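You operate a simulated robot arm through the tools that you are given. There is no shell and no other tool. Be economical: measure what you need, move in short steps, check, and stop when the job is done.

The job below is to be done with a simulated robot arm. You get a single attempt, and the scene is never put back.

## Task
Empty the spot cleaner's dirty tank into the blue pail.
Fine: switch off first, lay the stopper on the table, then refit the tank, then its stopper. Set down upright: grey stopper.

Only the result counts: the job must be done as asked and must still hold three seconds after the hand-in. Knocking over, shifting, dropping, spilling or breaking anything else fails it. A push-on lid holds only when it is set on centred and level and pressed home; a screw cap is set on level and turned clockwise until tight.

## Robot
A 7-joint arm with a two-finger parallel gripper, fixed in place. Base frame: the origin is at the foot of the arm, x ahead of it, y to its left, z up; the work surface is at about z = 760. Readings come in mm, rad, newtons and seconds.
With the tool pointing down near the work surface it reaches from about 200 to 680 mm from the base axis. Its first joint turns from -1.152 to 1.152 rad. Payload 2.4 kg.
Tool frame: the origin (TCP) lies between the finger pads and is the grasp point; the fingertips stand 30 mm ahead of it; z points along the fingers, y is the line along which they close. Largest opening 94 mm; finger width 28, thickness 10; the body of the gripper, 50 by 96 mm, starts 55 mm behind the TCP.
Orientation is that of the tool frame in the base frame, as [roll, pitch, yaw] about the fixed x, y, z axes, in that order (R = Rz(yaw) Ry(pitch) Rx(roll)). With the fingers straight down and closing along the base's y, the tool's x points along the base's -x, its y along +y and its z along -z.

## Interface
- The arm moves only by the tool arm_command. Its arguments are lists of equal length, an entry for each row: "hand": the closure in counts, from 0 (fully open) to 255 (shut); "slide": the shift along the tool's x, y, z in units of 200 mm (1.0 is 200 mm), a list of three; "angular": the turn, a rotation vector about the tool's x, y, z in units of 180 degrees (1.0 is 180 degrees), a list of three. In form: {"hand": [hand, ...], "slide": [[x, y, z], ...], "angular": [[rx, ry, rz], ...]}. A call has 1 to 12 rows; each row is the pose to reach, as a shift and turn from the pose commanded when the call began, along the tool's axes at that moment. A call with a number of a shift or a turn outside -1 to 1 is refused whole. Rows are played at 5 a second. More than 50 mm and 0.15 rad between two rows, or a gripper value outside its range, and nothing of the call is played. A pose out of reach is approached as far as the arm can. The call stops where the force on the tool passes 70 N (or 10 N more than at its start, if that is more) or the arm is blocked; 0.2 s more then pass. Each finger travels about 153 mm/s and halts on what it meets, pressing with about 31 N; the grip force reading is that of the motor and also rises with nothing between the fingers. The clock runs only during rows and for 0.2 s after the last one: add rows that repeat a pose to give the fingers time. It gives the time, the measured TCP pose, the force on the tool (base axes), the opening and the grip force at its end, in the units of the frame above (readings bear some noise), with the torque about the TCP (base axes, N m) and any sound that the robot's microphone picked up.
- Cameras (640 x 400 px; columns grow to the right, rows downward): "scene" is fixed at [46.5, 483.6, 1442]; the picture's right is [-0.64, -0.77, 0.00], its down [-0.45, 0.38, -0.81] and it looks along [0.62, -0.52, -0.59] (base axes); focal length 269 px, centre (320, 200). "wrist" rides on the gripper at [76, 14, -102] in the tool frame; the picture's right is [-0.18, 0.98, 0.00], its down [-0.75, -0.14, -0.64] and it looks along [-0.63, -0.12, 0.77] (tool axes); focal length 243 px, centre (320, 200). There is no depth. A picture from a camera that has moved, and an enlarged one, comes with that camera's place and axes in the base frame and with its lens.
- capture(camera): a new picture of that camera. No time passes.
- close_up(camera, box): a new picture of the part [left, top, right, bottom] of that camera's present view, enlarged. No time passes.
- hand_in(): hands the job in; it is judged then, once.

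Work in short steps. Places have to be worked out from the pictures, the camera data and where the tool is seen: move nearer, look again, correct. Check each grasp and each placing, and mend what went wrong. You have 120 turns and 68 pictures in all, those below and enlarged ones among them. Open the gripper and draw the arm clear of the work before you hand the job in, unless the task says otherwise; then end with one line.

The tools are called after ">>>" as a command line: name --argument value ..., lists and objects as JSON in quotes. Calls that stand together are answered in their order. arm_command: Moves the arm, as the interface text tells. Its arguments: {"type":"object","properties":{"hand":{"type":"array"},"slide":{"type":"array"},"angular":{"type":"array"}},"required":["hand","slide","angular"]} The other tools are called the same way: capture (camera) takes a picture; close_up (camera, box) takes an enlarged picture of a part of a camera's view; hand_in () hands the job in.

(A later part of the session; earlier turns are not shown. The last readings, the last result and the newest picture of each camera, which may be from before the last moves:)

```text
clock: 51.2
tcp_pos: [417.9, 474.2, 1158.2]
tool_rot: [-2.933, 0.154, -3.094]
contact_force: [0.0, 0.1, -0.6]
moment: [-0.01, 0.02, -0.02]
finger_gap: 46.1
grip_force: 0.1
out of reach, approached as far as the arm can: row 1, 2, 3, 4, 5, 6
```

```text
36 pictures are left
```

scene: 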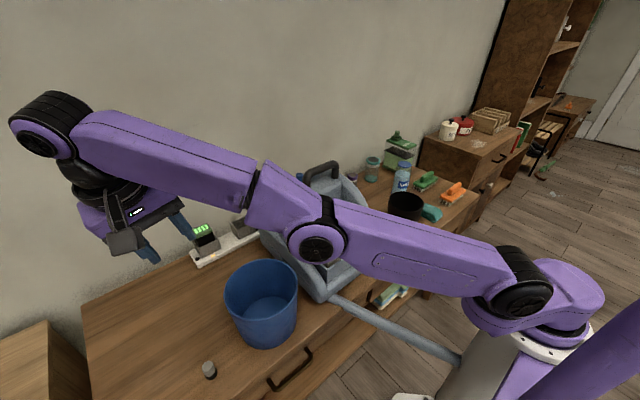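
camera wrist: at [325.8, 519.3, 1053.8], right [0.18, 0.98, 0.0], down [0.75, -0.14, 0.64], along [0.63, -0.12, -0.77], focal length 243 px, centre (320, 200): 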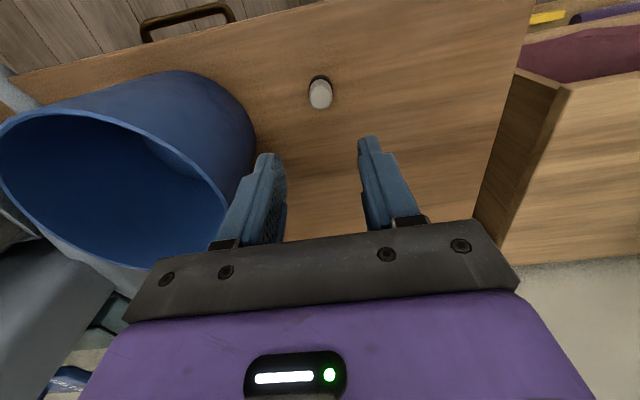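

The arm is elbow-down/straight, with j6 at its limit. Stretching it fully at lower height with level orientation commanded should let the elbow pop up; the space beyond the stopper is empty.

>>> arm_command --hand '[130, 130, 130, 130, 130, 130, 130, 130]' --slide '[[-0.065, 0.11, 0.088], [-0.13, 0.223, 0.175], [-0.195, 0.335, 0.262], [-0.261, 0.447, 0.35], [-0.261, 0.447, 0.35], [-0.261, 0.447, 0.35], [-0.261, 0.447, 0.35], [-0.261, 0.447, 0.35]]' --angular '[[-0.02, 0.015, 0], [-0.04, 0.03, 0], [-0.066, 0.049, 0], [-0.066, 0.049, 0], [-0.066, 0.049, 0], [-0.066, 0.049, 0], [-0.066, 0.049, 0], [-0.066, 0.049, 0]]'

>>> capture --camera "scene"

```text
clock: 53.0
tcp_pos: [449.1, 489.1, 1094.8]
tool_rot: [-2.95, 0.194, -3.091]
contact_force: [0.0, -0.3, -0.3]
moment: [-0.03, 0.01, 0.0]
finger_gap: 46.3
grip_force: 0.1
out of reach, approached as far as the arm can: row 1, 2, 3, 4, 5, 6, 7, 8
```

```text
35 pictures are left
```

scene: 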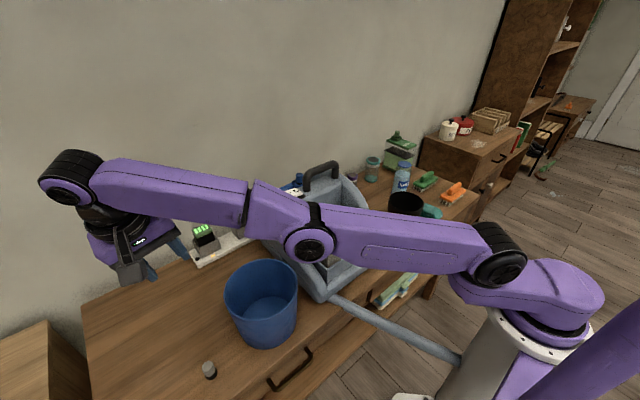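

The residual 15° lean is sideways, which fits a flipped wrist (j5 at its limit) after passing the alignment singularity. I unwind it by rotating the tool about the forearm axis in the lean direction, keeping the wrist centre in place.

>>> arm_command --hand '[130, 130, 130, 130, 130, 130, 130, 130]' --slide '[[-0.0908, -0.0923, -0.0085], [-0.1788, -0.1843, -0.0338], [-0.2626, -0.2743, -0.0754], [-0.3408, -0.3607, -0.1327], [-0.4119, -0.4422, -0.2046], [-0.4748, -0.5173, -0.2901], [-0.5284, -0.5848, -0.3874], [-0.5717, -0.6433, -0.4952]]' --angular '[[0.0293, -0.0292, 0.0041], [0.0586, -0.0583, 0.0082], [0.0879, -0.0875, 0.0123], [0.1172, -0.1167, 0.0163], [0.1465, -0.1458, 0.0204], [0.1758, -0.175, 0.0245], [0.205, -0.2042, 0.0286], [0.2343, -0.2333, 0.0327]]'

>>> capture --camera "scene"

```text
clock: 54.8
tcp_pos: [545.7, 386.9, 1237.8]
tool_rot: [-1.957, 0.819, -2.666]
contact_force: [0.6, 0.1, 0.1]
moment: [0.0, 0.0, 0.02]
finger_gap: 46.3
grip_force: 0.1
```

```text
34 pictures are left
```

scene: 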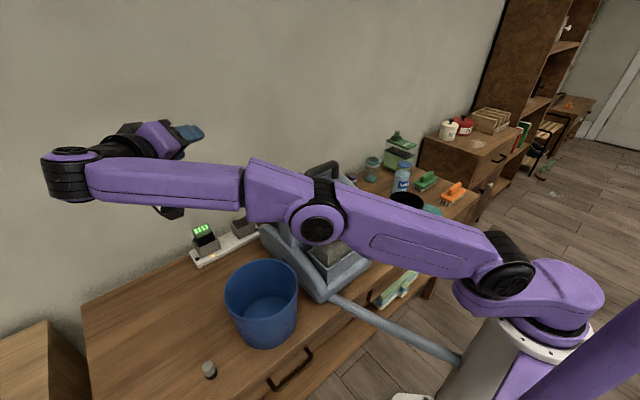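

No limit flag this time, so the theory holds. I continue the same rotation another 52°.

>>> arm_command --hand '[130, 130, 130, 130, 130, 130, 130]' --slide '[[-0.0908, -0.0923, -0.0085], [-0.1788, -0.1843, -0.0338], [-0.2626, -0.2743, -0.0754], [-0.3408, -0.3607, -0.1327], [-0.4119, -0.4422, -0.2046], [-0.4748, -0.5173, -0.2901], [-0.5284, -0.5848, -0.3874]]' --angular '[[0.0293, -0.0292, 0.0041], [0.0586, -0.0583, 0.0082], [0.0879, -0.0875, 0.0123], [0.1172, -0.1167, 0.0163], [0.1465, -0.1458, 0.0204], [0.1758, -0.175, 0.0245], [0.205, -0.2042, 0.0286]]'

```text
clock: 56.4
tcp_pos: [507.7, 398.0, 1409.6]
tool_rot: [-0.64, 0.729, -1.768]
contact_force: [-0.9, -0.2, 0.7]
moment: [0.01, 0.0, -0.02]
finger_gap: 46.3
grip_force: 0.0
```

Now the tool points sideways-up. I swing it to point outward (almost along the forearm, slightly up), keeping the wrist centre fixed.

>>> arm_command --hand '[130, 130, 130, 130, 130, 130, 130, 130, 130, 130, 130]' --slide '[[-0.112, 0.0716, -0.0089], [-0.2218, 0.1418, -0.0353], [-0.3277, 0.2096, -0.0788], [-0.428, 0.2737, -0.1388], [-0.5207, 0.333, -0.2141], [-0.6038, 0.3862, -0.303], [-0.6765, 0.4326, -0.4045], [-0.7372, 0.4715, -0.5167], [-0.7845, 0.5017, -0.6367], [-0.8184, 0.5234, -0.7649], [-0.8374, 0.5355, -0.8955]]' --angular '[[-0.0229, -0.0357, 0], [-0.0457, -0.0714, 0], [-0.0686, -0.1072, 0], [-0.0914, -0.1429, 0], [-0.1143, -0.1787, 0], [-0.137, -0.2143, 0], [-0.1599, -0.25, 0], [-0.1828, -0.2858, 0], [-0.2056, -0.3214, 0], [-0.2285, -0.3573, 0], [-0.2513, -0.393, 0]]'

>>> capture --camera "scene"

```text
clock: 58.8
tcp_pos: [538.0, 661.0, 1366.2]
tool_rot: [-1.178, -0.076, -0.789]
contact_force: [0.6, 0.7, -0.6]
moment: [0.03, -0.01, 0.0]
finger_gap: 46.1
grip_force: 0.0
```

```text
33 pictures are left
```

scene: 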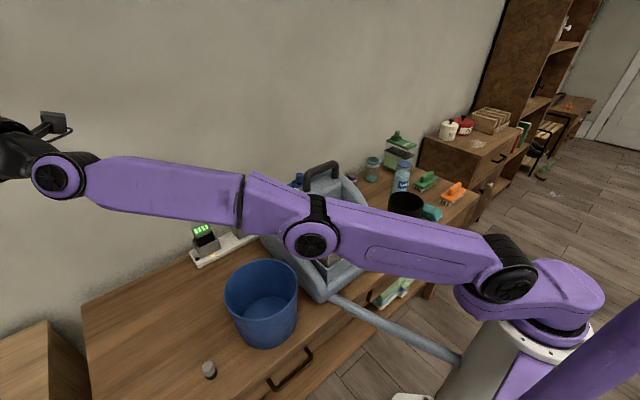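

As expected. Now I roll the tool +90° about its axis to the natural orientation (tool x down).

>>> arm_command --hand '[130, 130, 130, 130, 130, 130, 130, 130, 130, 130, 130]' --slide '[[0, 0, 0], [0, 0, 0], [0, 0, 0], [0, 0, 0], [0, 0, 0], [0, 0, 0], [0, 0, 0], [0, 0, 0], [0, 0, 0], [0, 0, 0], [0, 0, 0]]' --angular '[[0, 0, 0.0455], [0, 0, 0.091], [0, 0, 0.1365], [0, 0, 0.182], [0, 0, 0.2275], [0, 0, 0.273], [0, 0, 0.3185], [0, 0, 0.364], [0, 0, 0.4095], [0, 0, 0.455], [0, 0, 0.5]]'

```text
clock: 61.2
tcp_pos: [538.9, 660.1, 1366.9]
tool_rot: [-0.186, 1.172, 0.609]
contact_force: [0.3, -0.4, -0.9]
moment: [0.0, 0.03, 0.02]
finger_gap: 46.2
grip_force: 0.1
```

Rolled freely. Now I tilt the tool down through alignment, keeping the wrist centre fixed.

>>> arm_command --hand '[130, 130, 130, 130, 130, 130, 130, 130]' --slide '[[0.1392, 0, -0.0097], [0.2756, 0, -0.0387], [0.4067, 0, -0.0865], [0.5299, 0, -0.152], [0.6428, 0, -0.234], [0.7431, 0, -0.3309], [0.829, 0, -0.4408], [0.8988, 0, -0.5616]]' --angular '[[0, 0.0444, 0], [0, 0.0889, 0], [0, 0.1333, 0], [0, 0.1778, 0], [0, 0.2222, 0], [0, 0.2667, 0], [0, 0.3111, 0], [0, 0.3556, 0]]'

```text
clock: 63.0
tcp_pos: [516.5, 616.2, 1156.6]
tool_rot: [-3.03, 0.843, -2.278]
contact_force: [0.4, 0.1, -0.5]
moment: [-0.02, -0.04, -0.05]
finger_gap: 46.2
grip_force: 0.1
out of reach, approached as far as the arm can: row 2, 7, 8
```

Nearly there (48° still to go). I continue tilting to vertical while retracting toward (420, 480, 1130).

>>> arm_command --hand '[130, 130, 130, 130, 130, 130, 130, 130]' --slide '[[0.1, -0.02, -0.08], [0.2, -0.04, -0.16], [0.3, -0.06, -0.24], [0.4, -0.08, -0.32], [0.5, -0.1, -0.4], [0.6, -0.12, -0.47], [0.651, -0.136, -0.517], [0.651, -0.136, -0.517]]' --angular '[[-0.005, 0.04, 0], [-0.01, 0.08, 0], [-0.015, 0.12, 0], [-0.02, 0.16, 0], [-0.025, 0.2, 0], [-0.03, 0.24, 0], [-0.033, 0.268, 0], [-0.033, 0.268, 0]]'

>>> capture --camera "scene"

```text
clock: 64.8
tcp_pos: [412.2, 470.2, 1115.8]
tool_rot: [-2.871, 0.078, -2.295]
contact_force: [0.4, 0.8, -0.7]
moment: [-0.04, -0.04, -0.01]
finger_gap: 45.8
grip_force: 0.0
out of reach, approached as far as the arm can: row 1, 2, 3, 4, 5, 6, 7, 8
```

```text
32 pictures are left
```

scene: 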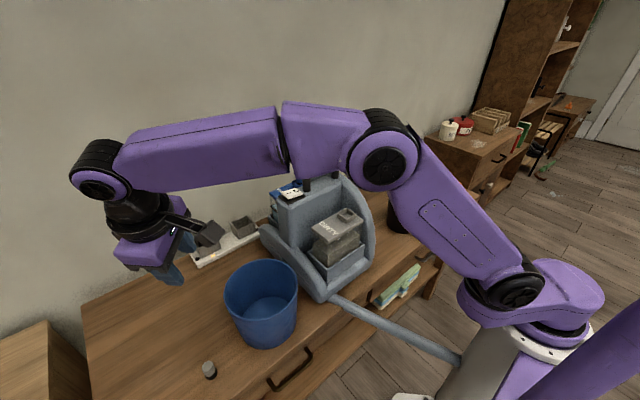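

The elbow is up again, but the same sideways lean shows the wrist flipped back (the aligned roll wound j5). I do it cleanly this time: first roll with j7 only, here while not aligned, +135° about the tool axis.

>>> arm_command --hand '[130, 130, 130, 130, 130, 130, 130, 130, 130, 130, 130]' --slide '[[0, 0, 0], [0, 0, 0], [0, 0, 0], [0, 0, 0], [0, 0, 0], [0, 0, 0], [0, 0, 0], [0, 0, 0], [0, 0, 0], [0, 0, 0], [0, 0, 0]]' --angular '[[0, 0, 0.0455], [0, 0, 0.091], [0, 0, 0.1365], [0, 0, 0.182], [0, 0, 0.2275], [0, 0, 0.273], [0, 0, 0.3185], [0, 0, 0.364], [0, 0, 0.4095], [0, 0, 0.455], [0, 0, 0.5]]'

>>> arm_command --hand '[130, 130, 130, 130, 130, 130]' --slide '[[0, 0, 0], [0, 0, 0], [0, 0, 0], [0, 0, 0], [0, 0, 0], [0, 0, 0]]' --angular '[[0, 0, 0.0455], [0, 0, 0.091], [0, 0, 0.1365], [0, 0, 0.182], [0, 0, 0.2275], [0, 0, 0.25]]'

```text
clock: 67.2
tcp_pos: [413.0, 472.1, 1114.6]
tool_rot: [3.058, 0.268, 2.393]
contact_force: [1.4, 0.5, -0.8]
moment: [0.0, 0.0, 0.02]
finger_gap: 46.3
grip_force: 0.1
```

```text
clock: 68.6
tcp_pos: [414.2, 471.2, 1115.8]
tool_rot: [2.893, 0.131, 1.602]
contact_force: [0.0, 0.3, -0.7]
moment: [0.03, -0.01, -0.03]
finger_gap: 46.0
grip_force: 0.1
```

Rolled freely. Now I swing about the forearm axis, wrist fixed, in two calls of 60°.

>>> arm_command --hand '[130, 130, 130, 130, 130, 130, 130, 130]' --slide '[[-0.089, 0.0948, -0.0086], [-0.1757, 0.1889, -0.0339], [-0.2583, 0.2806, -0.0757], [-0.3356, 0.3685, -0.1332], [-0.4063, 0.4509, -0.2054], [-0.469, 0.5265, -0.2912], [-0.5228, 0.594, -0.3889], [-0.5666, 0.6521, -0.4971]]' --angular '[[-0.0301, -0.0286, -0.0032], [-0.0602, -0.0572, -0.0064], [-0.0903, -0.0858, -0.0096], [-0.1204, -0.1144, -0.0128], [-0.1505, -0.143, -0.016], [-0.1806, -0.1716, -0.0192], [-0.2107, -0.2002, -0.0224], [-0.2408, -0.2288, -0.0256]]'

>>> arm_command --hand '[130, 130, 130, 130, 130, 130, 130, 130]' --slide '[[-0.089, 0.0948, -0.0086], [-0.1757, 0.1889, -0.0339], [-0.2583, 0.2806, -0.0757], [-0.3356, 0.3685, -0.1332], [-0.4063, 0.4509, -0.2054], [-0.469, 0.5265, -0.2912], [-0.5228, 0.594, -0.3889], [-0.5666, 0.6521, -0.4971]]' --angular '[[-0.0301, -0.0286, -0.0032], [-0.0602, -0.0572, -0.0064], [-0.0903, -0.0858, -0.0096], [-0.1204, -0.1144, -0.0128], [-0.1505, -0.143, -0.016], [-0.1806, -0.1716, -0.0192], [-0.2107, -0.2002, -0.0224], [-0.2408, -0.2288, -0.0256]]'

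```text
clock: 70.4
tcp_pos: [520.1, 379.1, 1258.8]
tool_rot: [1.902, 0.712, 1.153]
contact_force: [-0.3, -0.2, 0.0]
moment: [-0.01, 0.0, -0.01]
finger_gap: 46.0
grip_force: 0.1
```

```text
clock: 72.2
tcp_pos: [479.0, 414.8, 1449.9]
tool_rot: [0.581, 0.55, 0.291]
contact_force: [0.2, 0.3, 0.0]
moment: [0.0, -0.02, -0.01]
finger_gap: 46.2
grip_force: 0.1
```

Clean so far. Another 37° brings the tool to point up on the far side of the forearm.

>>> arm_command --hand '[130, 130, 130, 130, 130]' --slide '[[-0.089, 0.0948, -0.0086], [-0.1757, 0.1889, -0.0339], [-0.2583, 0.2806, -0.0757], [-0.3356, 0.3685, -0.1332], [-0.4063, 0.4509, -0.2054]]' --angular '[[-0.0301, -0.0286, -0.0032], [-0.0602, -0.0572, -0.0064], [-0.0903, -0.0858, -0.0096], [-0.1204, -0.1144, -0.0128], [-0.1505, -0.143, -0.016]]'

>>> capture --camera "scene"

```text
clock: 73.4
tcp_pos: [392.7, 489.9, 1506.6]
tool_rot: [0.034, 0.139, 0.097]
contact_force: [0.6, -0.5, 0.2]
moment: [0.03, -0.01, -0.01]
finger_gap: 46.2
grip_force: 0.0
```

```text
31 pictures are left
```

scene: 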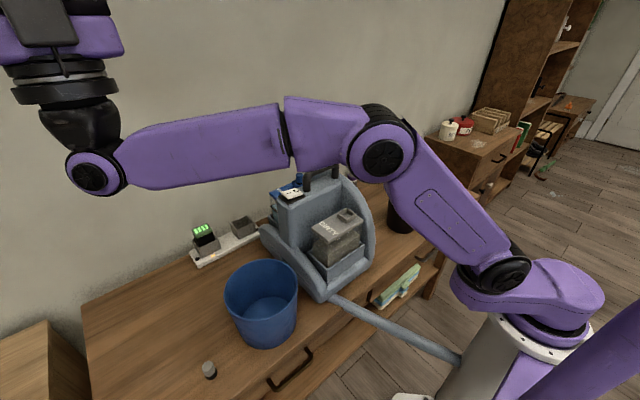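

The tool points up with the wrist unwound. Now I tilt in the arm's plane: up → outward → down, first 60° twice.

>>> arm_command --hand '[130, 130, 130, 130, 130, 130, 130, 130]' --slide '[[0.0953, 0.0893, -0.0086], [0.1889, 0.177, -0.0341], [0.2794, 0.2618, -0.0761], [0.365, 0.342, -0.134], [0.4444, 0.4164, -0.2066], [0.5162, 0.4837, -0.2929], [0.5792, 0.5427, -0.3912], [0.6322, 0.5923, -0.5]]' --angular '[[-0.0285, 0.0304, 0], [-0.057, 0.0608, 0], [-0.0855, 0.0912, 0], [-0.114, 0.1216, 0], [-0.1425, 0.152, 0], [-0.171, 0.1824, 0], [-0.1995, 0.2128, 0], [-0.228, 0.2432, 0]]'

>>> arm_command --hand '[130, 130, 130, 130, 130, 130, 130, 130]' --slide '[[0.0953, 0.0893, -0.0086], [0.1889, 0.177, -0.0341], [0.2794, 0.2618, -0.0761], [0.365, 0.342, -0.134], [0.4444, 0.4164, -0.2066], [0.5162, 0.4837, -0.2929], [0.5792, 0.5427, -0.3912], [0.6322, 0.5923, -0.5]]' --angular '[[-0.0285, 0.0304, 0], [-0.057, 0.0608, 0], [-0.0855, 0.0912, 0], [-0.114, 0.1216, 0], [-0.1425, 0.152, 0], [-0.171, 0.1824, 0], [-0.1995, 0.2128, 0], [-0.228, 0.2432, 0]]'

```text
clock: 75.2
tcp_pos: [491.2, 622.9, 1392.7]
tool_rot: [-0.889, 0.829, -0.245]
contact_force: [0.3, 0.3, -0.7]
moment: [-0.02, -0.04, 0.0]
finger_gap: 46.1
grip_force: 0.0
```

```text
clock: 77.0
tcp_pos: [363.7, 605.4, 1180.1]
tool_rot: [-2.448, 0.747, -1.335]
contact_force: [2.1, -0.6, 0.1]
moment: [0.06, 0.09, 0.21]
finger_gap: 46.2
grip_force: 0.1
out of reach, approached as far as the arm can: row 5, 6, 7, 8
```

Flags appeared again near alignment. I look at the arm before deciding.

>>> capture --camera "scene"

```text
30 pictures are left
```

scene: 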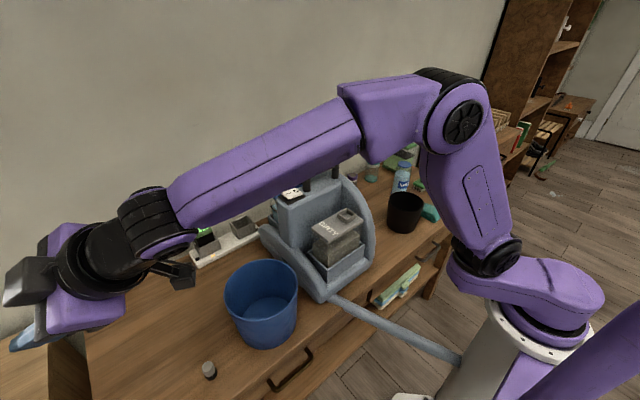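

The elbow is well bent now, with j5 about midway. I command a level, natural-yaw pose at about (400, 480, 1150) from here.

>>> arm_command --hand '[130, 130, 130, 130, 130, 130, 130, 130, 130, 130]' --slide '[[0.064, -0.026, -0.026], [0.129, -0.052, -0.052], [0.193, -0.078, -0.079], [0.257, -0.104, -0.105], [0.322, -0.13, -0.131], [0.386, -0.156, -0.157], [0.45, -0.182, -0.184], [0.515, -0.208, -0.21], [0.579, -0.234, -0.236], [0.579, -0.234, -0.236]]' --angular '[[-0.0092, 0.0337, 0.022], [-0.0184, 0.0673, 0.0439], [-0.0277, 0.101, 0.0659], [-0.0369, 0.1347, 0.0878], [-0.0461, 0.1683, 0.1098], [-0.0553, 0.202, 0.1317], [-0.0646, 0.2357, 0.1537], [-0.0738, 0.2693, 0.1756], [-0.083, 0.303, 0.1976], [-0.083, 0.303, 0.1976]]'

>>> capture --camera "scene"

```text
clock: 79.2
tcp_pos: [394.1, 481.3, 1144.9]
tool_rot: [-2.864, 0.049, -2.272]
contact_force: [-0.5, 0.2, 0.0]
moment: [0.01, -0.01, 0.0]
finger_gap: 46.3
grip_force: 0.0
out of reach, approached as far as the arm can: row 2, 3, 4, 5, 6, 7, 8, 9, 10
```

```text
29 pictures are left
```

scene: 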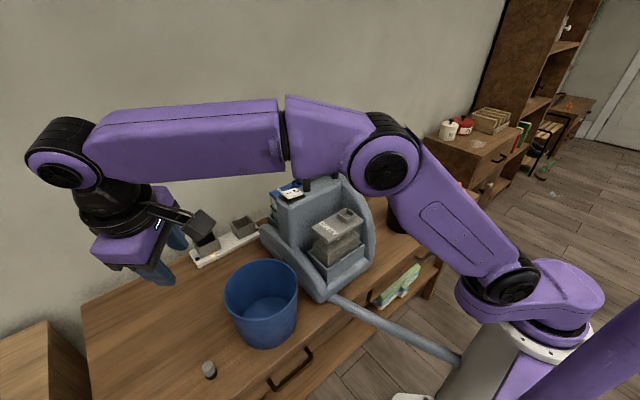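

It fell into the same limit: so j5 is wound nearly a full turn, and the cure is to rotate rigidly about the forearm all the way round (~345°) without crossing alignment. I do this in 90° calls, wrist centre fixed.

>>> arm_command --hand '[130, 130, 130, 130, 130, 130, 130, 130, 130, 130, 130, 130]' --slide '[[-0.016, -0.1278, -0.0084], [-0.0294, -0.2538, -0.0334], [-0.0398, -0.3757, -0.0745], [-0.0471, -0.4915, -0.1312], [-0.0512, -0.5993, -0.2023], [-0.052, -0.6971, -0.2867], [-0.0496, -0.7834, -0.383], [-0.0438, -0.8564, -0.4895], [-0.0349, -0.9153, -0.6043], [-0.023, -0.9587, -0.7256], [-0.0083, -0.9861, -0.8512], [0.009, -0.997, -0.979]]' --angular '[[0.0408, -0.0055, 0.006], [0.0815, -0.011, 0.012], [0.1223, -0.0165, 0.018], [0.163, -0.022, 0.024], [0.2038, -0.0275, 0.03], [0.2445, -0.033, 0.036], [0.2853, -0.0385, 0.042], [0.326, -0.044, 0.048], [0.3668, -0.0495, 0.054], [0.4075, -0.055, 0.06], [0.4483, -0.0605, 0.066], [0.489, -0.066, 0.072]]'

>>> arm_command --hand '[130, 130, 130, 130, 130, 130, 130, 130, 130, 130, 130, 130]' --slide '[[-0.016, -0.1278, -0.0084], [-0.0294, -0.2538, -0.0334], [-0.0398, -0.3757, -0.0745], [-0.0471, -0.4915, -0.1312], [-0.0512, -0.5993, -0.2023], [-0.052, -0.6971, -0.2867], [-0.0496, -0.7834, -0.383], [-0.0438, -0.8564, -0.4895], [-0.0349, -0.9153, -0.6043], [-0.023, -0.9587, -0.7256], [-0.0083, -0.9861, -0.8512], [0.009, -0.997, -0.979]]' --angular '[[0.0408, -0.0055, 0.006], [0.0815, -0.011, 0.012], [0.1223, -0.0165, 0.018], [0.163, -0.022, 0.024], [0.2038, -0.0275, 0.03], [0.2445, -0.033, 0.036], [0.2853, -0.0385, 0.042], [0.326, -0.044, 0.048], [0.3668, -0.0495, 0.054], [0.4075, -0.055, 0.06], [0.4483, -0.0605, 0.066], [0.489, -0.066, 0.072]]'

```text
clock: 81.8
tcp_pos: [491.2, 383.6, 1388.6]
tool_rot: [-1.302, 0.318, -2.208]
contact_force: [0.0, -0.2, 0.2]
moment: [-0.03, -0.01, -0.01]
finger_gap: 46.2
grip_force: 0.0
```

```text
clock: 84.4
tcp_pos: [267.8, 490.1, 1521.8]
tool_rot: [0.323, 0.249, -1.928]
contact_force: [0.7, -0.8, 0.0]
moment: [0.02, -0.03, -0.02]
finger_gap: 46.3
grip_force: 0.0
```

No limit flags for 180°. I continue with the next 90° toward the left side and check.

>>> arm_command --hand '[130, 130, 130, 130, 130, 130, 130, 130, 130, 130, 130, 130]' --slide '[[-0.016, -0.1278, -0.0084], [-0.0294, -0.2538, -0.0334], [-0.0398, -0.3757, -0.0745], [-0.0471, -0.4915, -0.1312], [-0.0512, -0.5993, -0.2023], [-0.052, -0.6971, -0.2867], [-0.0496, -0.7834, -0.383], [-0.0438, -0.8564, -0.4895], [-0.0349, -0.9153, -0.6043], [-0.023, -0.9587, -0.7256], [-0.0083, -0.9861, -0.8512], [0.009, -0.997, -0.979]]' --angular '[[0.0408, -0.0055, 0.006], [0.0815, -0.011, 0.012], [0.1223, -0.0165, 0.018], [0.163, -0.022, 0.024], [0.2038, -0.0275, 0.03], [0.2445, -0.033, 0.036], [0.2853, -0.0385, 0.042], [0.326, -0.044, 0.048], [0.3668, -0.0495, 0.054], [0.4075, -0.055, 0.06], [0.4483, -0.0605, 0.066], [0.489, -0.066, 0.072]]'

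>>> capture --camera "scene"

```text
clock: 87.0
tcp_pos: [182.6, 606.8, 1294.0]
tool_rot: [1.861, -0.021, -2.002]
contact_force: [0.3, 0.2, 0.8]
moment: [0.02, -0.02, 0.03]
finger_gap: 46.3
grip_force: 0.1
out of reach, approached as far as the arm can: row 3, 4, 5, 6, 7, 8, 9, 10, 11, 12
```

```text
28 pictures are left
```

scene: 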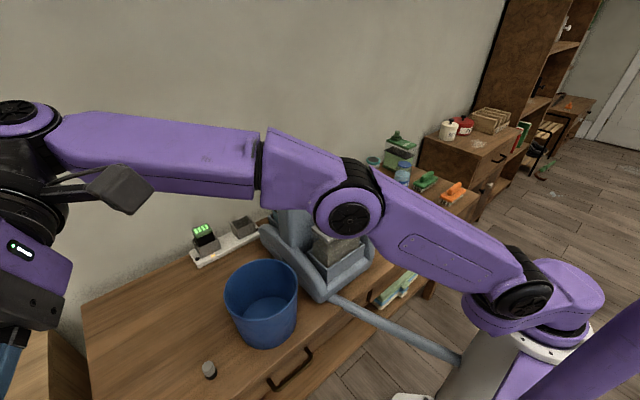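

The orientation was actually reached (left, slightly down), the flags being from position. I finish the last 75° while easing inward to (340, 460, 1150).

>>> arm_command --hand '[130, 130, 130, 130, 130, 130, 130, 130, 130, 130, 130]' --slide '[[0.0322, -0.0989, -0.0771], [0.0644, -0.1978, -0.1542], [0.0966, -0.2967, -0.2313], [0.1288, -0.3956, -0.3084], [0.161, -0.4945, -0.3855], [0.1932, -0.5934, -0.4626], [0.2254, -0.6923, -0.5397], [0.2576, -0.7912, -0.6168], [0.2898, -0.8901, -0.6939], [0.322, -0.989, -0.771], [0.322, -0.989, -0.771]]' --angular '[[0.0404, -0.0065, 0.0075], [0.0807, -0.013, 0.015], [0.1211, -0.0194, 0.0226], [0.1614, -0.0259, 0.0301], [0.2018, -0.0324, 0.0376], [0.2422, -0.0389, 0.0451], [0.2825, -0.0454, 0.0526], [0.3229, -0.0518, 0.0602], [0.3632, -0.0583, 0.0677], [0.4036, -0.0648, 0.0752], [0.4036, -0.0648, 0.0752]]'

>>> capture --camera "scene"

```text
clock: 89.4
tcp_pos: [340.3, 461.9, 1176.1]
tool_rot: [2.895, -0.065, -2.282]
contact_force: [-0.4, 0.0, -0.5]
moment: [-0.03, -0.03, -0.01]
finger_gap: 46.1
grip_force: 0.0
out of reach, approached as far as the arm can: row 2, 3, 4, 5, 6, 7, 9, 10, 11
```

```text
27 pictures are left
```

scene: 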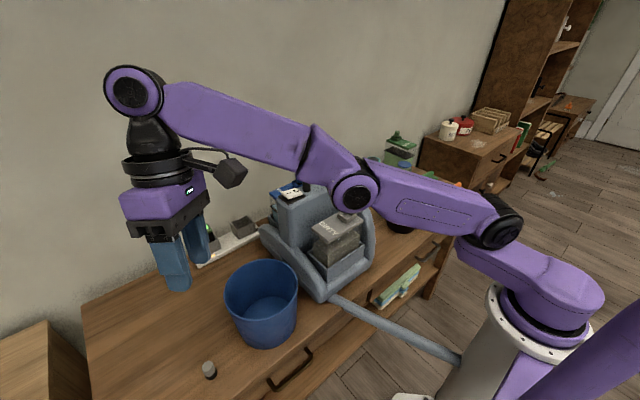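

Now the lean is small and on the other side, with the elbow dropped. I stretch down and outward to (400, 505, 1005), where the arm worked before, with levelling.

>>> arm_command --hand '[130, 130, 130, 130, 130, 130, 130]' --slide '[[-0.084, -0.056, 0.156], [-0.168, -0.112, 0.312], [-0.253, -0.167, 0.468], [-0.337, -0.223, 0.624], [-0.421, -0.279, 0.78], [-0.421, -0.279, 0.78], [-0.421, -0.279, 0.78]]' --angular '[[0.016, -0.004, 0], [0.031, -0.008, 0], [0.047, -0.012, 0], [0.063, -0.017, 0], [0.0785, -0.0207, 0], [0.0785, -0.0207, 0], [0.0785, -0.0207, 0]]'

>>> capture --camera "scene"

```text
clock: 91.0
tcp_pos: [400.5, 504.6, 1013.4]
tool_rot: [2.866, -0.045, -2.286]
contact_force: [0.6, -0.7, -0.7]
moment: [-0.02, 0.02, 0.02]
finger_gap: 46.4
grip_force: 0.0
out of reach, approached as far as the arm can: row 1, 2, 3, 4, 5, 6, 7
```

```text
26 pictures are left
```

scene: 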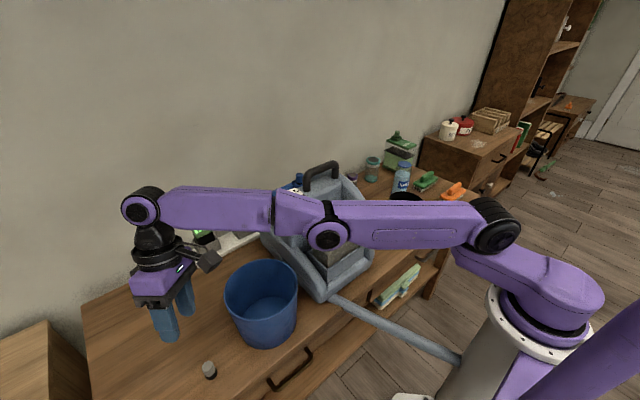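

Both lean limits (±15°) show j5 spans ±165° with the wrist bend inverted; crossing must be done with j5≈0 in the true forearm plane (azimuth ≈58–60°, not 48° as I used). I rotate back about the forearm to point up, then will tilt over in that plane.

>>> arm_command --hand '[130, 130, 130, 130, 130, 130, 130, 130, 130, 130, 130, 130]' --slide '[[0.025, 0.1276, -0.0085], [0.0509, 0.2528, -0.0339], [0.0774, 0.3735, -0.0756], [0.104, 0.4874, -0.1331], [0.1302, 0.5928, -0.2052], [0.1555, 0.6877, -0.2908], [0.1797, 0.7706, -0.3885], [0.2021, 0.84, -0.4965], [0.2225, 0.8949, -0.613], [0.2404, 0.9341, -0.736], [0.2557, 0.957, -0.8634], [0.268, 0.9634, -0.993]]' --angular '[[-0.0408, 0.00775, -0.0035], [-0.0816, 0.0155, -0.007], [-0.1224, 0.0233, -0.0105], [-0.1632, 0.031, -0.014], [-0.204, 0.0388, -0.0175], [-0.2448, 0.0465, -0.021], [-0.2856, 0.0543, -0.0245], [-0.3264, 0.062, -0.028], [-0.3672, 0.0698, -0.0315], [-0.408, 0.0775, -0.035], [-0.4488, 0.0853, -0.0385], [-0.4896, 0.093, -0.042]]'

>>> arm_command --hand '[130, 130, 130, 130, 130, 130, 130, 130, 130, 130]' --slide '[[0.025, 0.1276, -0.0085], [0.0509, 0.2528, -0.0339], [0.0774, 0.3735, -0.0756], [0.104, 0.4874, -0.1331], [0.1302, 0.5928, -0.2052], [0.1555, 0.6877, -0.2908], [0.1797, 0.7706, -0.3885], [0.2021, 0.84, -0.4965], [0.2225, 0.8949, -0.613], [0.2404, 0.9341, -0.736]]' --angular '[[-0.0408, 0.00775, -0.0035], [-0.0816, 0.0155, -0.007], [-0.1224, 0.0233, -0.0105], [-0.1632, 0.031, -0.014], [-0.204, 0.0388, -0.0175], [-0.2448, 0.0465, -0.021], [-0.2856, 0.0543, -0.0245], [-0.3264, 0.062, -0.028], [-0.3672, 0.0698, -0.0315], [-0.408, 0.0775, -0.035]]'

>>> capture --camera "scene"

```text
clock: 93.6
tcp_pos: [273.7, 559.7, 1259.5]
tool_rot: [1.297, -0.07, -1.996]
contact_force: [0.2, 0.1, -0.3]
moment: [0.0, -0.04, -0.02]
finger_gap: 46.1
grip_force: 0.2
```

```text
clock: 95.8
tcp_pos: [433.0, 446.5, 1401.8]
tool_rot: [0.013, 0.173, -1.937]
contact_force: [0.2, 0.2, -1.3]
moment: [-0.02, 0.01, -0.02]
finger_gap: 46.5
grip_force: 0.0
```

```text
25 pictures are left
```

scene: 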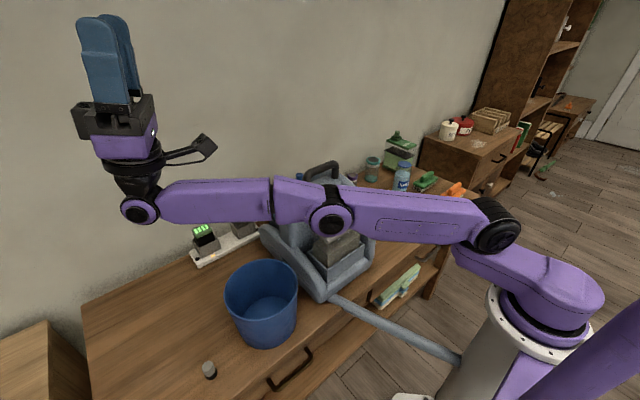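

Clean with no flags: j5≈0 and the tool points up. I now roll with j7 by 180° so that folding down will end at the natural yaw, watching for flags.

>>> arm_command --hand '[130, 130, 130, 130, 130, 130, 130, 130, 130, 130, 130, 130]' --slide '[[0, 0, 0], [0, 0, 0], [0, 0, 0], [0, 0, 0], [0, 0, 0], [0, 0, 0], [0, 0, 0], [0, 0, 0], [0, 0, 0], [0, 0, 0], [0, 0, 0], [0, 0, 0]]' --angular '[[0, 0, 0.0455], [0, 0, 0.091], [0, 0, 0.1365], [0, 0, 0.182], [0, 0, 0.2275], [0, 0, 0.273], [0, 0, 0.3185], [0, 0, 0.364], [0, 0, 0.4095], [0, 0, 0.455], [0, 0, 0.5], [0, 0, 0.54]]'

>>> arm_command --hand '[130, 130, 130, 130, 130, 130, 130, 130, 130, 130]' --slide '[[0, 0, 0], [0, 0, 0], [0, 0, 0], [0, 0, 0], [0, 0, 0], [0, 0, 0], [0, 0, 0], [0, 0, 0], [0, 0, 0], [0, 0, 0]]' --angular '[[0, 0, 0.0455], [0, 0, 0.091], [0, 0, 0.1365], [0, 0, 0.182], [0, 0, 0.2275], [0, 0, 0.273], [0, 0, 0.3185], [0, 0, 0.364], [0, 0, 0.4095], [0, 0, 0.4095]]'

```text
clock: 98.4
tcp_pos: [432.5, 445.2, 1402.8]
tool_rot: [0.17, -0.035, -0.244]
contact_force: [-0.3, 0.1, 0.3]
moment: [0.01, -0.01, 0.0]
finger_gap: 46.1
grip_force: 0.0
```

```text
clock: 100.6
tcp_pos: [433.2, 446.1, 1402.2]
tool_rot: [0.014, -0.172, 1.045]
contact_force: [0.0, -0.7, 0.3]
moment: [0.04, 0.01, -0.02]
finger_gap: 46.1
grip_force: 0.0
```

Rolled freely; tool x now lies exactly in the forearm plane. I tilt 90° outward in that plane.

>>> arm_command --hand '[130, 130, 130, 130, 130, 130, 130, 130, 130, 130, 130, 130]' --slide '[[0.1305, 0, -0.0086], [0.2588, 0, -0.0341], [0.3827, 0, -0.0761], [0.5, 0, -0.134], [0.6088, 0, -0.2066], [0.7071, 0, -0.2929], [0.7934, 0, -0.3912], [0.866, 0, -0.5], [0.9239, 0, -0.6173], [0.9659, 0, -0.7412], [0.9914, 0, -0.8695], [1, 0, -1]]' --angular '[[0, 0.04167, 0], [0, 0.08333, 0], [0, 0.125, 0], [0, 0.16667, 0], [0, 0.20833, 0], [0, 0.25, 0], [0, 0.29167, 0], [0, 0.33333, 0], [0, 0.375, 0], [0, 0.41667, 0], [0, 0.45833, 0], [0, 0.5, 0]]'

>>> capture --camera "scene"

```text
clock: 103.2
tcp_pos: [547.0, 646.6, 1238.1]
tool_rot: [0.085, 1.401, 1.128]
contact_force: [0.4, -0.7, 0.1]
moment: [0.02, -0.03, -0.01]
finger_gap: 46.1
grip_force: 0.1
```

```text
24 pictures are left
```

scene: 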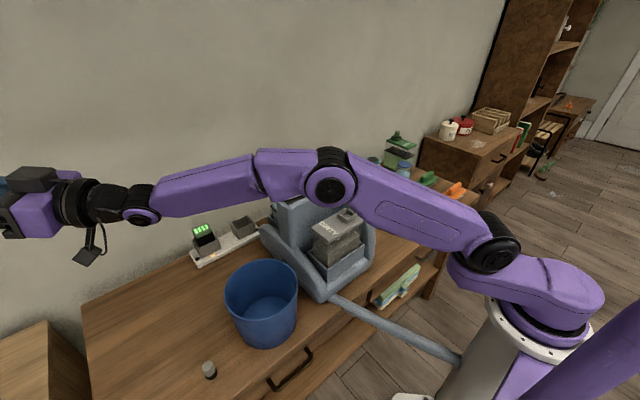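

The elbow popped up and the wrist is aligned properly. Now I fold down 60° with the wrist centre fixed.

>>> arm_command --hand '[130, 130, 130, 130, 130, 130, 130, 130]' --slide '[[0.1305, 0, -0.0086], [0.2588, 0, -0.0341], [0.3827, 0, -0.0761], [0.5, 0, -0.134], [0.6088, 0, -0.2066], [0.7071, 0, -0.2929], [0.7934, 0, -0.3912], [0.866, 0, -0.5]]' --angular '[[0, 0.04167, 0], [0, 0.08333, 0], [0, 0.125, 0], [0, 0.16667, 0], [0, 0.20833, 0], [0, 0.25, 0], [0, 0.29167, 0], [0, 0.33333, 0]]'

>>> arm_command --hand '[130, 130, 130, 130, 130, 130]' --slide '[[0.13, 0, -0.05], [0.26, 0, -0.1], [0.38, 0, -0.16], [0.5, 0, -0.25], [0.58, 0, -0.35], [0.58, 0, -0.35]]' --angular '[[0, 0.0417, 0], [0, 0.0833, 0], [0, 0.125, 0], [0, 0.1667, 0], [0, 0.2083, 0], [0, 0.2083, 0]]'

>>> capture --camera "scene"

```text
clock: 105.0
tcp_pos: [509.2, 589.0, 1051.9]
tool_rot: [3.126, 0.692, -2.111]
contact_force: [0.1, 0.6, 0.8]
moment: [-0.03, -0.01, 0.01]
finger_gap: 46.3
grip_force: 0.1
```

```text
clock: 106.4
tcp_pos: [421.9, 455.5, 1044.5]
tool_rot: [2.936, 0.167, -2.113]
contact_force: [-0.8, 0.1, 0.0]
moment: [-0.01, -0.05, -0.01]
finger_gap: 46.3
grip_force: 0.1
out of reach, approached as far as the arm can: row 1, 2, 3, 4, 5, 6
```

```text
23 pictures are left
```

scene: 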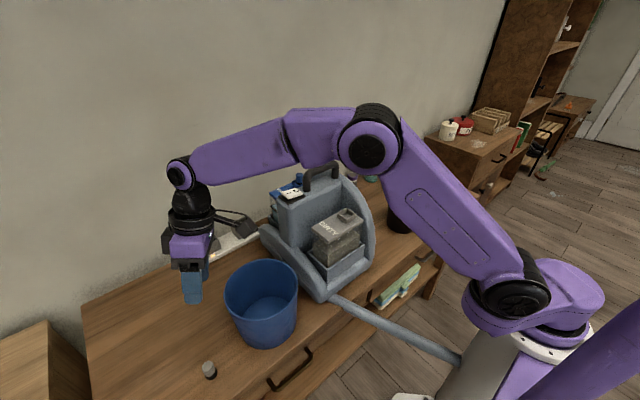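

The first fold crossed cleanly; now j1 is likely at its +66° stop. I move to lower azimuth, (420, 300, 1150), levelling on the way.

>>> arm_command --hand '[130, 130, 130, 130, 130, 130]' --slide '[[0.113, -0.053, -0.139], [0.227, -0.106, -0.279], [0.34, -0.158, -0.418], [0.454, -0.211, -0.558], [0.567, -0.264, -0.697], [0.567, -0.264, -0.697]]' --angular '[[0.013, 0.011, 0], [0.026, 0.021, 0], [0.039, 0.032, 0], [0.052, 0.042, 0], [0.065, 0.053, 0], [0.065, 0.053, 0]]'

>>> capture --camera "scene"

```text
clock: 107.8
tcp_pos: [404.6, 291.2, 1112.5]
tool_rot: [2.977, 0.197, -2.109]
contact_force: [-0.1, 0.7, -0.3]
moment: [0.0, 0.04, 0.0]
finger_gap: 46.0
grip_force: 0.1
out of reach, approached as far as the arm can: row 1, 2, 3, 4, 5, 6
```

```text
22 pictures are left
```

scene: 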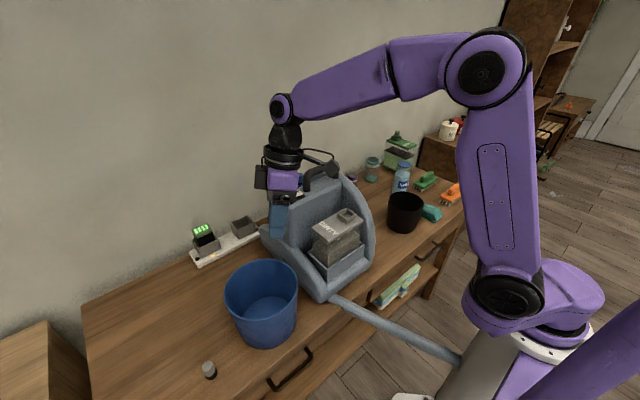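

The elbow plane is still swung left. I re-command the level orientation from here with hold rows while continuing to lower azimuth, to see whether it converges.

>>> arm_command --hand '[130, 130, 130, 130, 130, 130, 130, 130]' --slide '[[0.08, -0.04, -0.1], [0.17, -0.08, -0.2], [0.25, -0.12, -0.3], [0.34, -0.16, -0.4], [0.42, -0.2, -0.5], [0.42, -0.2, -0.5], [0.42, -0.2, -0.5], [0.42, -0.2, -0.5]]' --angular '[[0.011, 0.013, 0], [0.022, 0.026, 0], [0.033, 0.039, 0], [0.044, 0.052, 0], [0.052, 0.063, 0], [0.052, 0.063, 0], [0.052, 0.063, 0], [0.052, 0.063, 0]]'

>>> close_up --camera "scene" --box '[220, 0, 640, 360]'

```text
clock: 109.6
tcp_pos: [393.6, 175.6, 1149.5]
tool_rot: [3.03, 0.241, -2.108]
contact_force: [-0.5, 0.0, -0.3]
moment: [-0.03, -0.03, -0.01]
finger_gap: 46.0
grip_force: 0.1
out of reach, approached as far as the arm can: row 1, 2, 3, 4, 5, 6, 7, 8
```

```text
1.11 times, centred on (430, 180) of scene
camera zoom: at [46.5, 483.5, 1442.0], right [-0.64, -0.77, 0.0], down [-0.45, 0.38, -0.81], along [0.62, -0.52, -0.59], focal length 299 px, centre (198, 222)
```

zoom: 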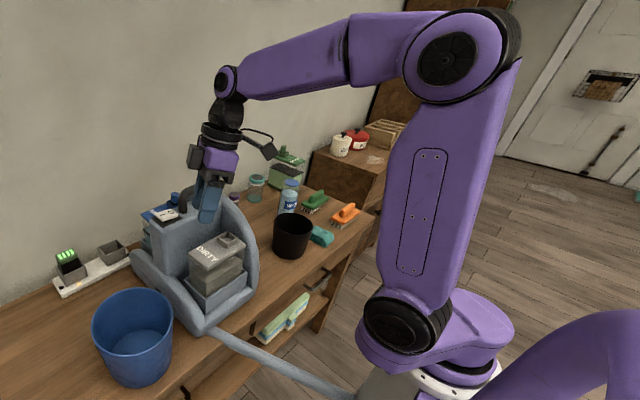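

I compare the wrist housing with the earlier close-up (taken in the good configuration) to see whether the wrist is really inverted.

>>> close_up --camera "scene" --box '[320, 40, 440, 130]'

>>> capture --camera "wrist"

```text
4.44 times, centred on (380, 85) of scene
camera zoom: at [46.5, 483.5, 1442.0], right [-0.64, -0.77, 0.0], down [-0.45, 0.38, -0.81], along [0.62, -0.52, -0.59], focal length 1195 px, centre (53, 711)
```

zoom: 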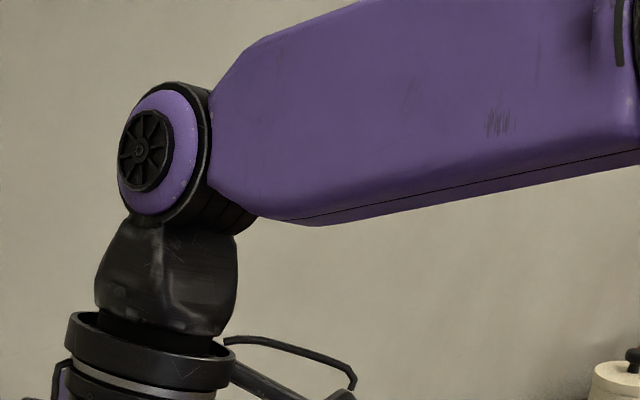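

```text
19 pictures are left
camera wrist: at [340.9, 92.1, 1230.8], right [-0.76, 0.63, 0.15], down [0.48, 0.39, 0.78], along [0.44, 0.67, -0.6], focal length 243 px, centre (320, 200)
```

wrist: 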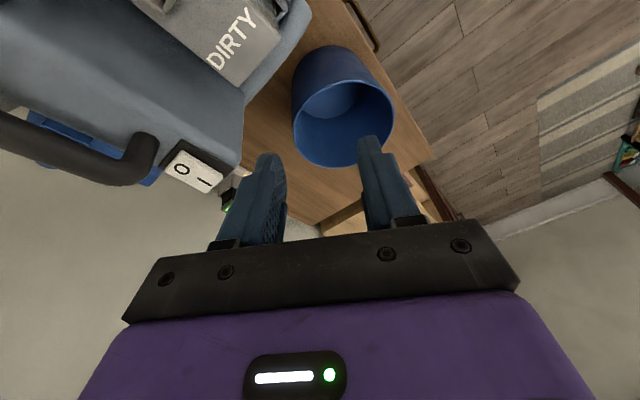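

j1 is pinned at +66° (shoulder at az≈67°). That may be caused by j7 being pinned by the commanded yaw, so I roll the tool + (clockwise from above) by 60° and see if it frees up.

>>> arm_command --hand '[130, 130, 130, 130, 130, 130, 130, 130, 130]' --slide '[[0, 0, -0.03], [0, 0, -0.06], [0, 0, -0.1], [0, 0, -0.15], [0, 0, -0.15], [0, 0, -0.15], [0, 0, -0.15], [0, 0, -0.15], [0, 0, -0.15]]' --angular '[[0, 0, 0.042], [0, 0, 0.084], [0, 0, 0.126], [0, 0, 0.168], [0, 0, 0.21], [0, 0, 0.252], [0, 0, 0.294], [0, 0, 0.336], [0, 0, 0.336]]'

```text
clock: 111.6
tcp_pos: [390.8, 152.6, 1174.2]
tool_rot: [2.868, 0.024, 3.135]
contact_force: [0.4, 0.8, 0.3]
moment: [-0.03, -0.03, -0.02]
finger_gap: 46.0
grip_force: 0.1
out of reach, approached as far as the arm can: row 8, 9
```

Rolling was free. Now try levelling (pure rotation about the tool's x).

>>> arm_command --hand '[130, 130, 130, 130]' --slide '[[0, 0, 0], [0, 0, 0], [0, 0, 0], [0, 0, 0]]' --angular '[[0.03, 0, 0], [0.06, 0.003, 0], [0.087, 0.007, 0], [0.087, 0.007, 0]]'

```text
clock: 112.6
tcp_pos: [391.3, 152.2, 1173.4]
tool_rot: [2.871, 0.026, 3.135]
contact_force: [-0.1, 1.0, -0.6]
moment: [0.01, 0.02, -0.02]
finger_gap: 46.2
grip_force: 0.0
out of reach, approached as far as the arm can: row 1, 2, 3, 4
```

Everything is pinned at j5's left-lean stop (and j1). New idea: go up close to the forearm axis, then move the tool to the right side of it; with j5 at its stop, that forces the wrist bend through zero into the good branch. First I raise the tool to ~20° below the forearm line.

>>> arm_command --hand '[130, 130, 130, 130, 130, 130, 130]' --slide '[[-0.1368, 0.0181, -0.0096], [-0.2708, 0.0358, -0.0381], [-0.3999, 0.0529, -0.085], [-0.5208, 0.0688, -0.1492], [-0.6317, 0.0835, -0.2295], [-0.7319, 0.0967, -0.3257], [-0.8167, 0.108, -0.4336]]' --angular '[[-0.0058, -0.0437, 0], [-0.0115, -0.0873, 0], [-0.0173, -0.131, 0], [-0.0231, -0.1746, 0], [-0.0289, -0.2183, 0], [-0.0346, -0.262, 0], [-0.0404, -0.3056, 0]]'

```text
clock: 114.2
tcp_pos: [553.2, 148.0, 1266.9]
tool_rot: [2.502, 0.908, 2.675]
contact_force: [-1.0, 0.1, -0.6]
moment: [0.05, 0.0, 0.0]
finger_gap: 46.1
grip_force: 0.0
```

No flags so far. Now I swing the tool to the right side of the forearm line.

>>> arm_command --hand '[130, 130, 130, 130, 130, 130]' --slide '[[-0.1082, -0.0876, -0.0097], [-0.2141, -0.1734, -0.0387], [-0.316, -0.2558, -0.0865], [-0.4117, -0.3333, -0.152], [-0.4995, -0.4043, -0.234], [-0.4995, -0.4043, -0.234]]' --angular '[[0.028, -0.0345, 0], [0.0559, -0.0691, 0], [0.0839, -0.1036, 0], [0.1118, -0.1381, 0], [0.1398, -0.1727, 0], [0.1398, -0.1727, 0]]'

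>>> capture --camera "scene"

```text
clock: 115.6
tcp_pos: [573.6, 34.6, 1338.6]
tool_rot: [2.118, 1.306, 1.772]
contact_force: [0.1, -0.2, -1.4]
moment: [-0.01, 0.0, 0.01]
finger_gap: 46.1
grip_force: 0.0
out of reach, approached as far as the arm can: row 3, 4
```

```text
18 pictures are left
```

scene: 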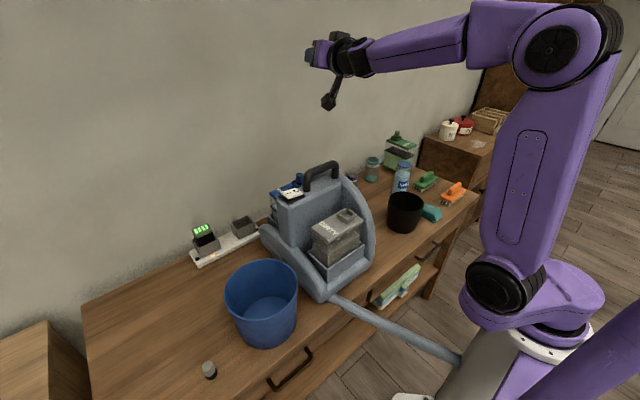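

The flags came and then vanished in the last rows, which suggests the wrist snapped through. Now I bring the tool down along the right side.

>>> arm_command --hand '[130, 130, 130, 130, 130, 130, 130, 130, 130, 130]' --slide '[[0.1215, -0.0524, -0.0088], [0.2408, -0.1038, -0.035], [0.3559, -0.1535, -0.0781], [0.4648, -0.2004, -0.1375], [0.5655, -0.2438, -0.212], [0.6563, -0.2829, -0.3003], [0.7354, -0.3171, -0.401], [0.8018, -0.3457, -0.5121], [0.854, -0.3682, -0.6319], [0.8912, -0.3842, -0.7581]]' --angular '[[0.0167, 0.0388, 0], [0.0334, 0.0776, 0], [0.0502, 0.1163, 0], [0.0669, 0.1551, 0], [0.0836, 0.1939, 0], [0.1003, 0.2327, 0], [0.117, 0.2715, 0], [0.1338, 0.3102, 0], [0.1505, 0.349, 0], [0.1672, 0.3878, 0]]'

```text
clock: 117.8
tcp_pos: [394.7, 59.5, 1171.2]
tool_rot: [-3.018, 0.162, 2.449]
contact_force: [0.3, 0.5, 0.9]
moment: [0.01, 0.01, 0.01]
finger_gap: 46.4
grip_force: 0.1
```

No flags. The decisive test: level the tool now.

>>> arm_command --hand '[130, 130, 130, 130]' --slide '[[0, 0, 0], [0, 0, 0], [0, 0, 0], [0, 0, 0]]' --angular '[[-0.015, 0.02, 0], [-0.03, 0.04, 0], [-0.0393, 0.0516, 0], [-0.0393, 0.0516, 0]]'

```text
clock: 118.8
tcp_pos: [395.3, 57.7, 1169.8]
tool_rot: [3.14, 0.003, 2.438]
contact_force: [-0.4, -0.1, -0.4]
moment: [0.0, 0.0, -0.04]
finger_gap: 46.1
grip_force: 0.1
```

The tool is perfectly level: the good branch is recovered. For the pour I will tilt sideways by forearm roll (well away from the singular line). Now I yaw to point tool x along +Y, open, and centre over the tank at (430, 99).

>>> arm_command --hand '[22, 22, 22, 22, 22, 22, 22, 22]' --slide '[[0, 0.05, 0], [0, 0.1, 0], [0, 0.15, 0.05], [0, 0.2, 0.1], [0, 0.25, 0.15], [0, 0.27, 0.2], [0, 0.27, 0.2], [0, 0.27, 0.2]]' --angular '[[0, 0, 0.042], [0, 0, 0.084], [0, 0, 0.126], [0, 0, 0.168], [0, 0, 0.21], [0, 0, 0.252], [0, 0, 0.276], [0, 0, 0.276]]'

>>> capture --camera "wrist"

>>> capture --camera "scene"

```text
clock: 120.6
tcp_pos: [429.5, 101.5, 1131.1]
tool_rot: [3.139, 0.001, 1.569]
contact_force: [0.2, 0.2, -0.3]
moment: [0.0, -0.02, 0.0]
finger_gap: 85.9
grip_force: 0.0
```

```text
17 pictures are left
camera wrist: at [444.1, 176.0, 1231.7], right [0.98, -0.19, 0.0], down [-0.14, -0.75, 0.64], along [-0.12, -0.63, -0.77], focal length 243 px, centre (320, 200)
```

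wrist: 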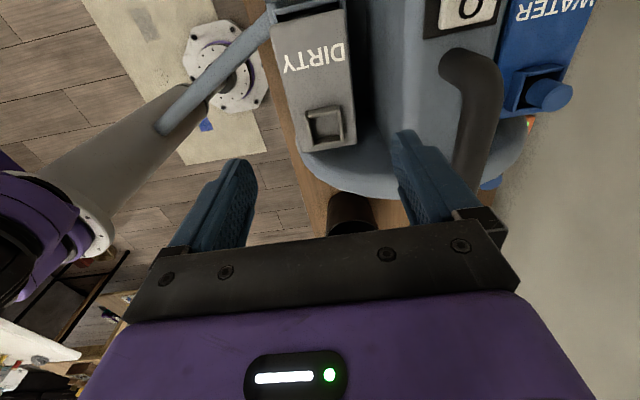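

```text
16 pictures are left
```

scene: 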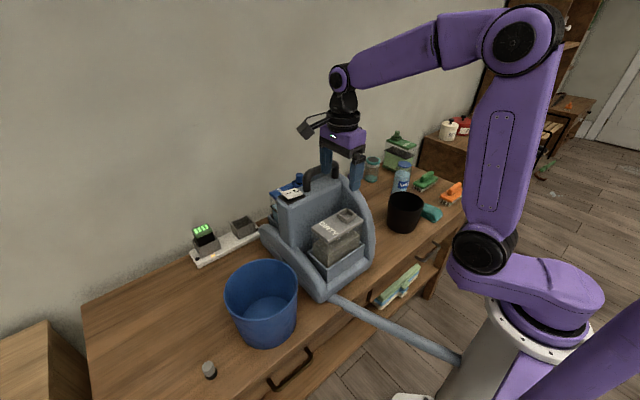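

The view is clean: lid between the fingers, with about 29 mm gap to the wall behind. I descend in steps to z≈1000, then check.

>>> arm_command --hand '[22, 22, 22, 22, 22]' --slide '[[-0.012, -0.005, 0.2], [-0.012, -0.005, 0.4], [-0.012, -0.005, 0.6], [-0.012, -0.005, 0.68], [-0.012, -0.005, 0.68]]' --angular '[[0, 0, 0], [0, 0, 0], [0, 0, 0], [0, 0, 0], [0, 0, 0]]'

>>> capture --camera "wrist"

>>> close_up --camera "scene" --box '[260, 130, 400, 290]'

```text
clock: 121.8
tcp_pos: [429.7, 97.7, 993.5]
tool_rot: [3.137, 0.003, 1.571]
contact_force: [-0.2, -0.1, 0.0]
moment: [-0.03, 0.0, -0.02]
finger_gap: 85.9
grip_force: 0.0
```

```text
15 pictures are left
camera wrist: at [443.2, 173.2, 1095.5], right [0.98, -0.18, 0.0], down [-0.14, -0.75, 0.64], along [-0.12, -0.63, -0.77], focal length 243 px, centre (320, 200)
```

wrist: 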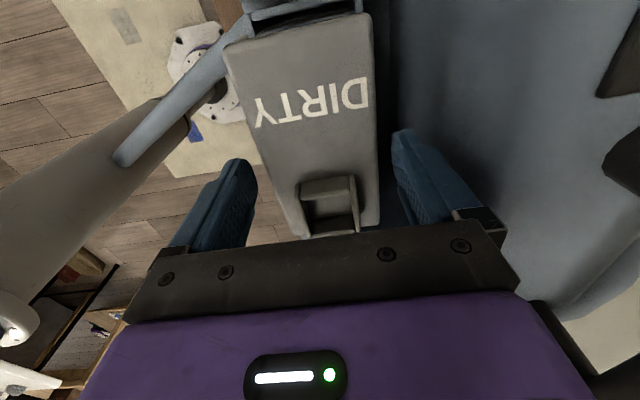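

```text
2.50 times, centred on (330, 210) of scene
camera zoom: at [46.5, 483.6, 1442.0], right [-0.64, -0.77, 0.0], down [-0.45, 0.38, -0.81], along [0.62, -0.52, -0.59], focal length 672 px, centre (295, 175)
```

zoom: 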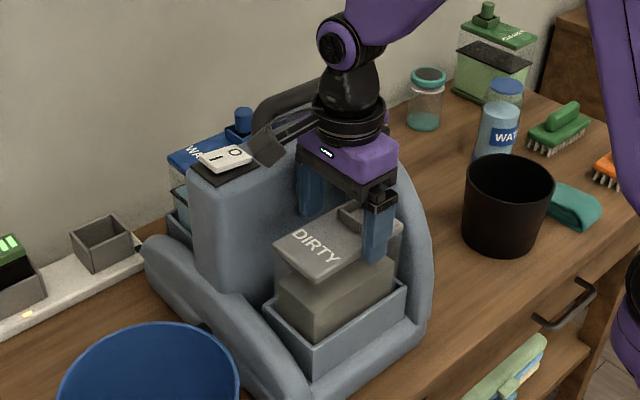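

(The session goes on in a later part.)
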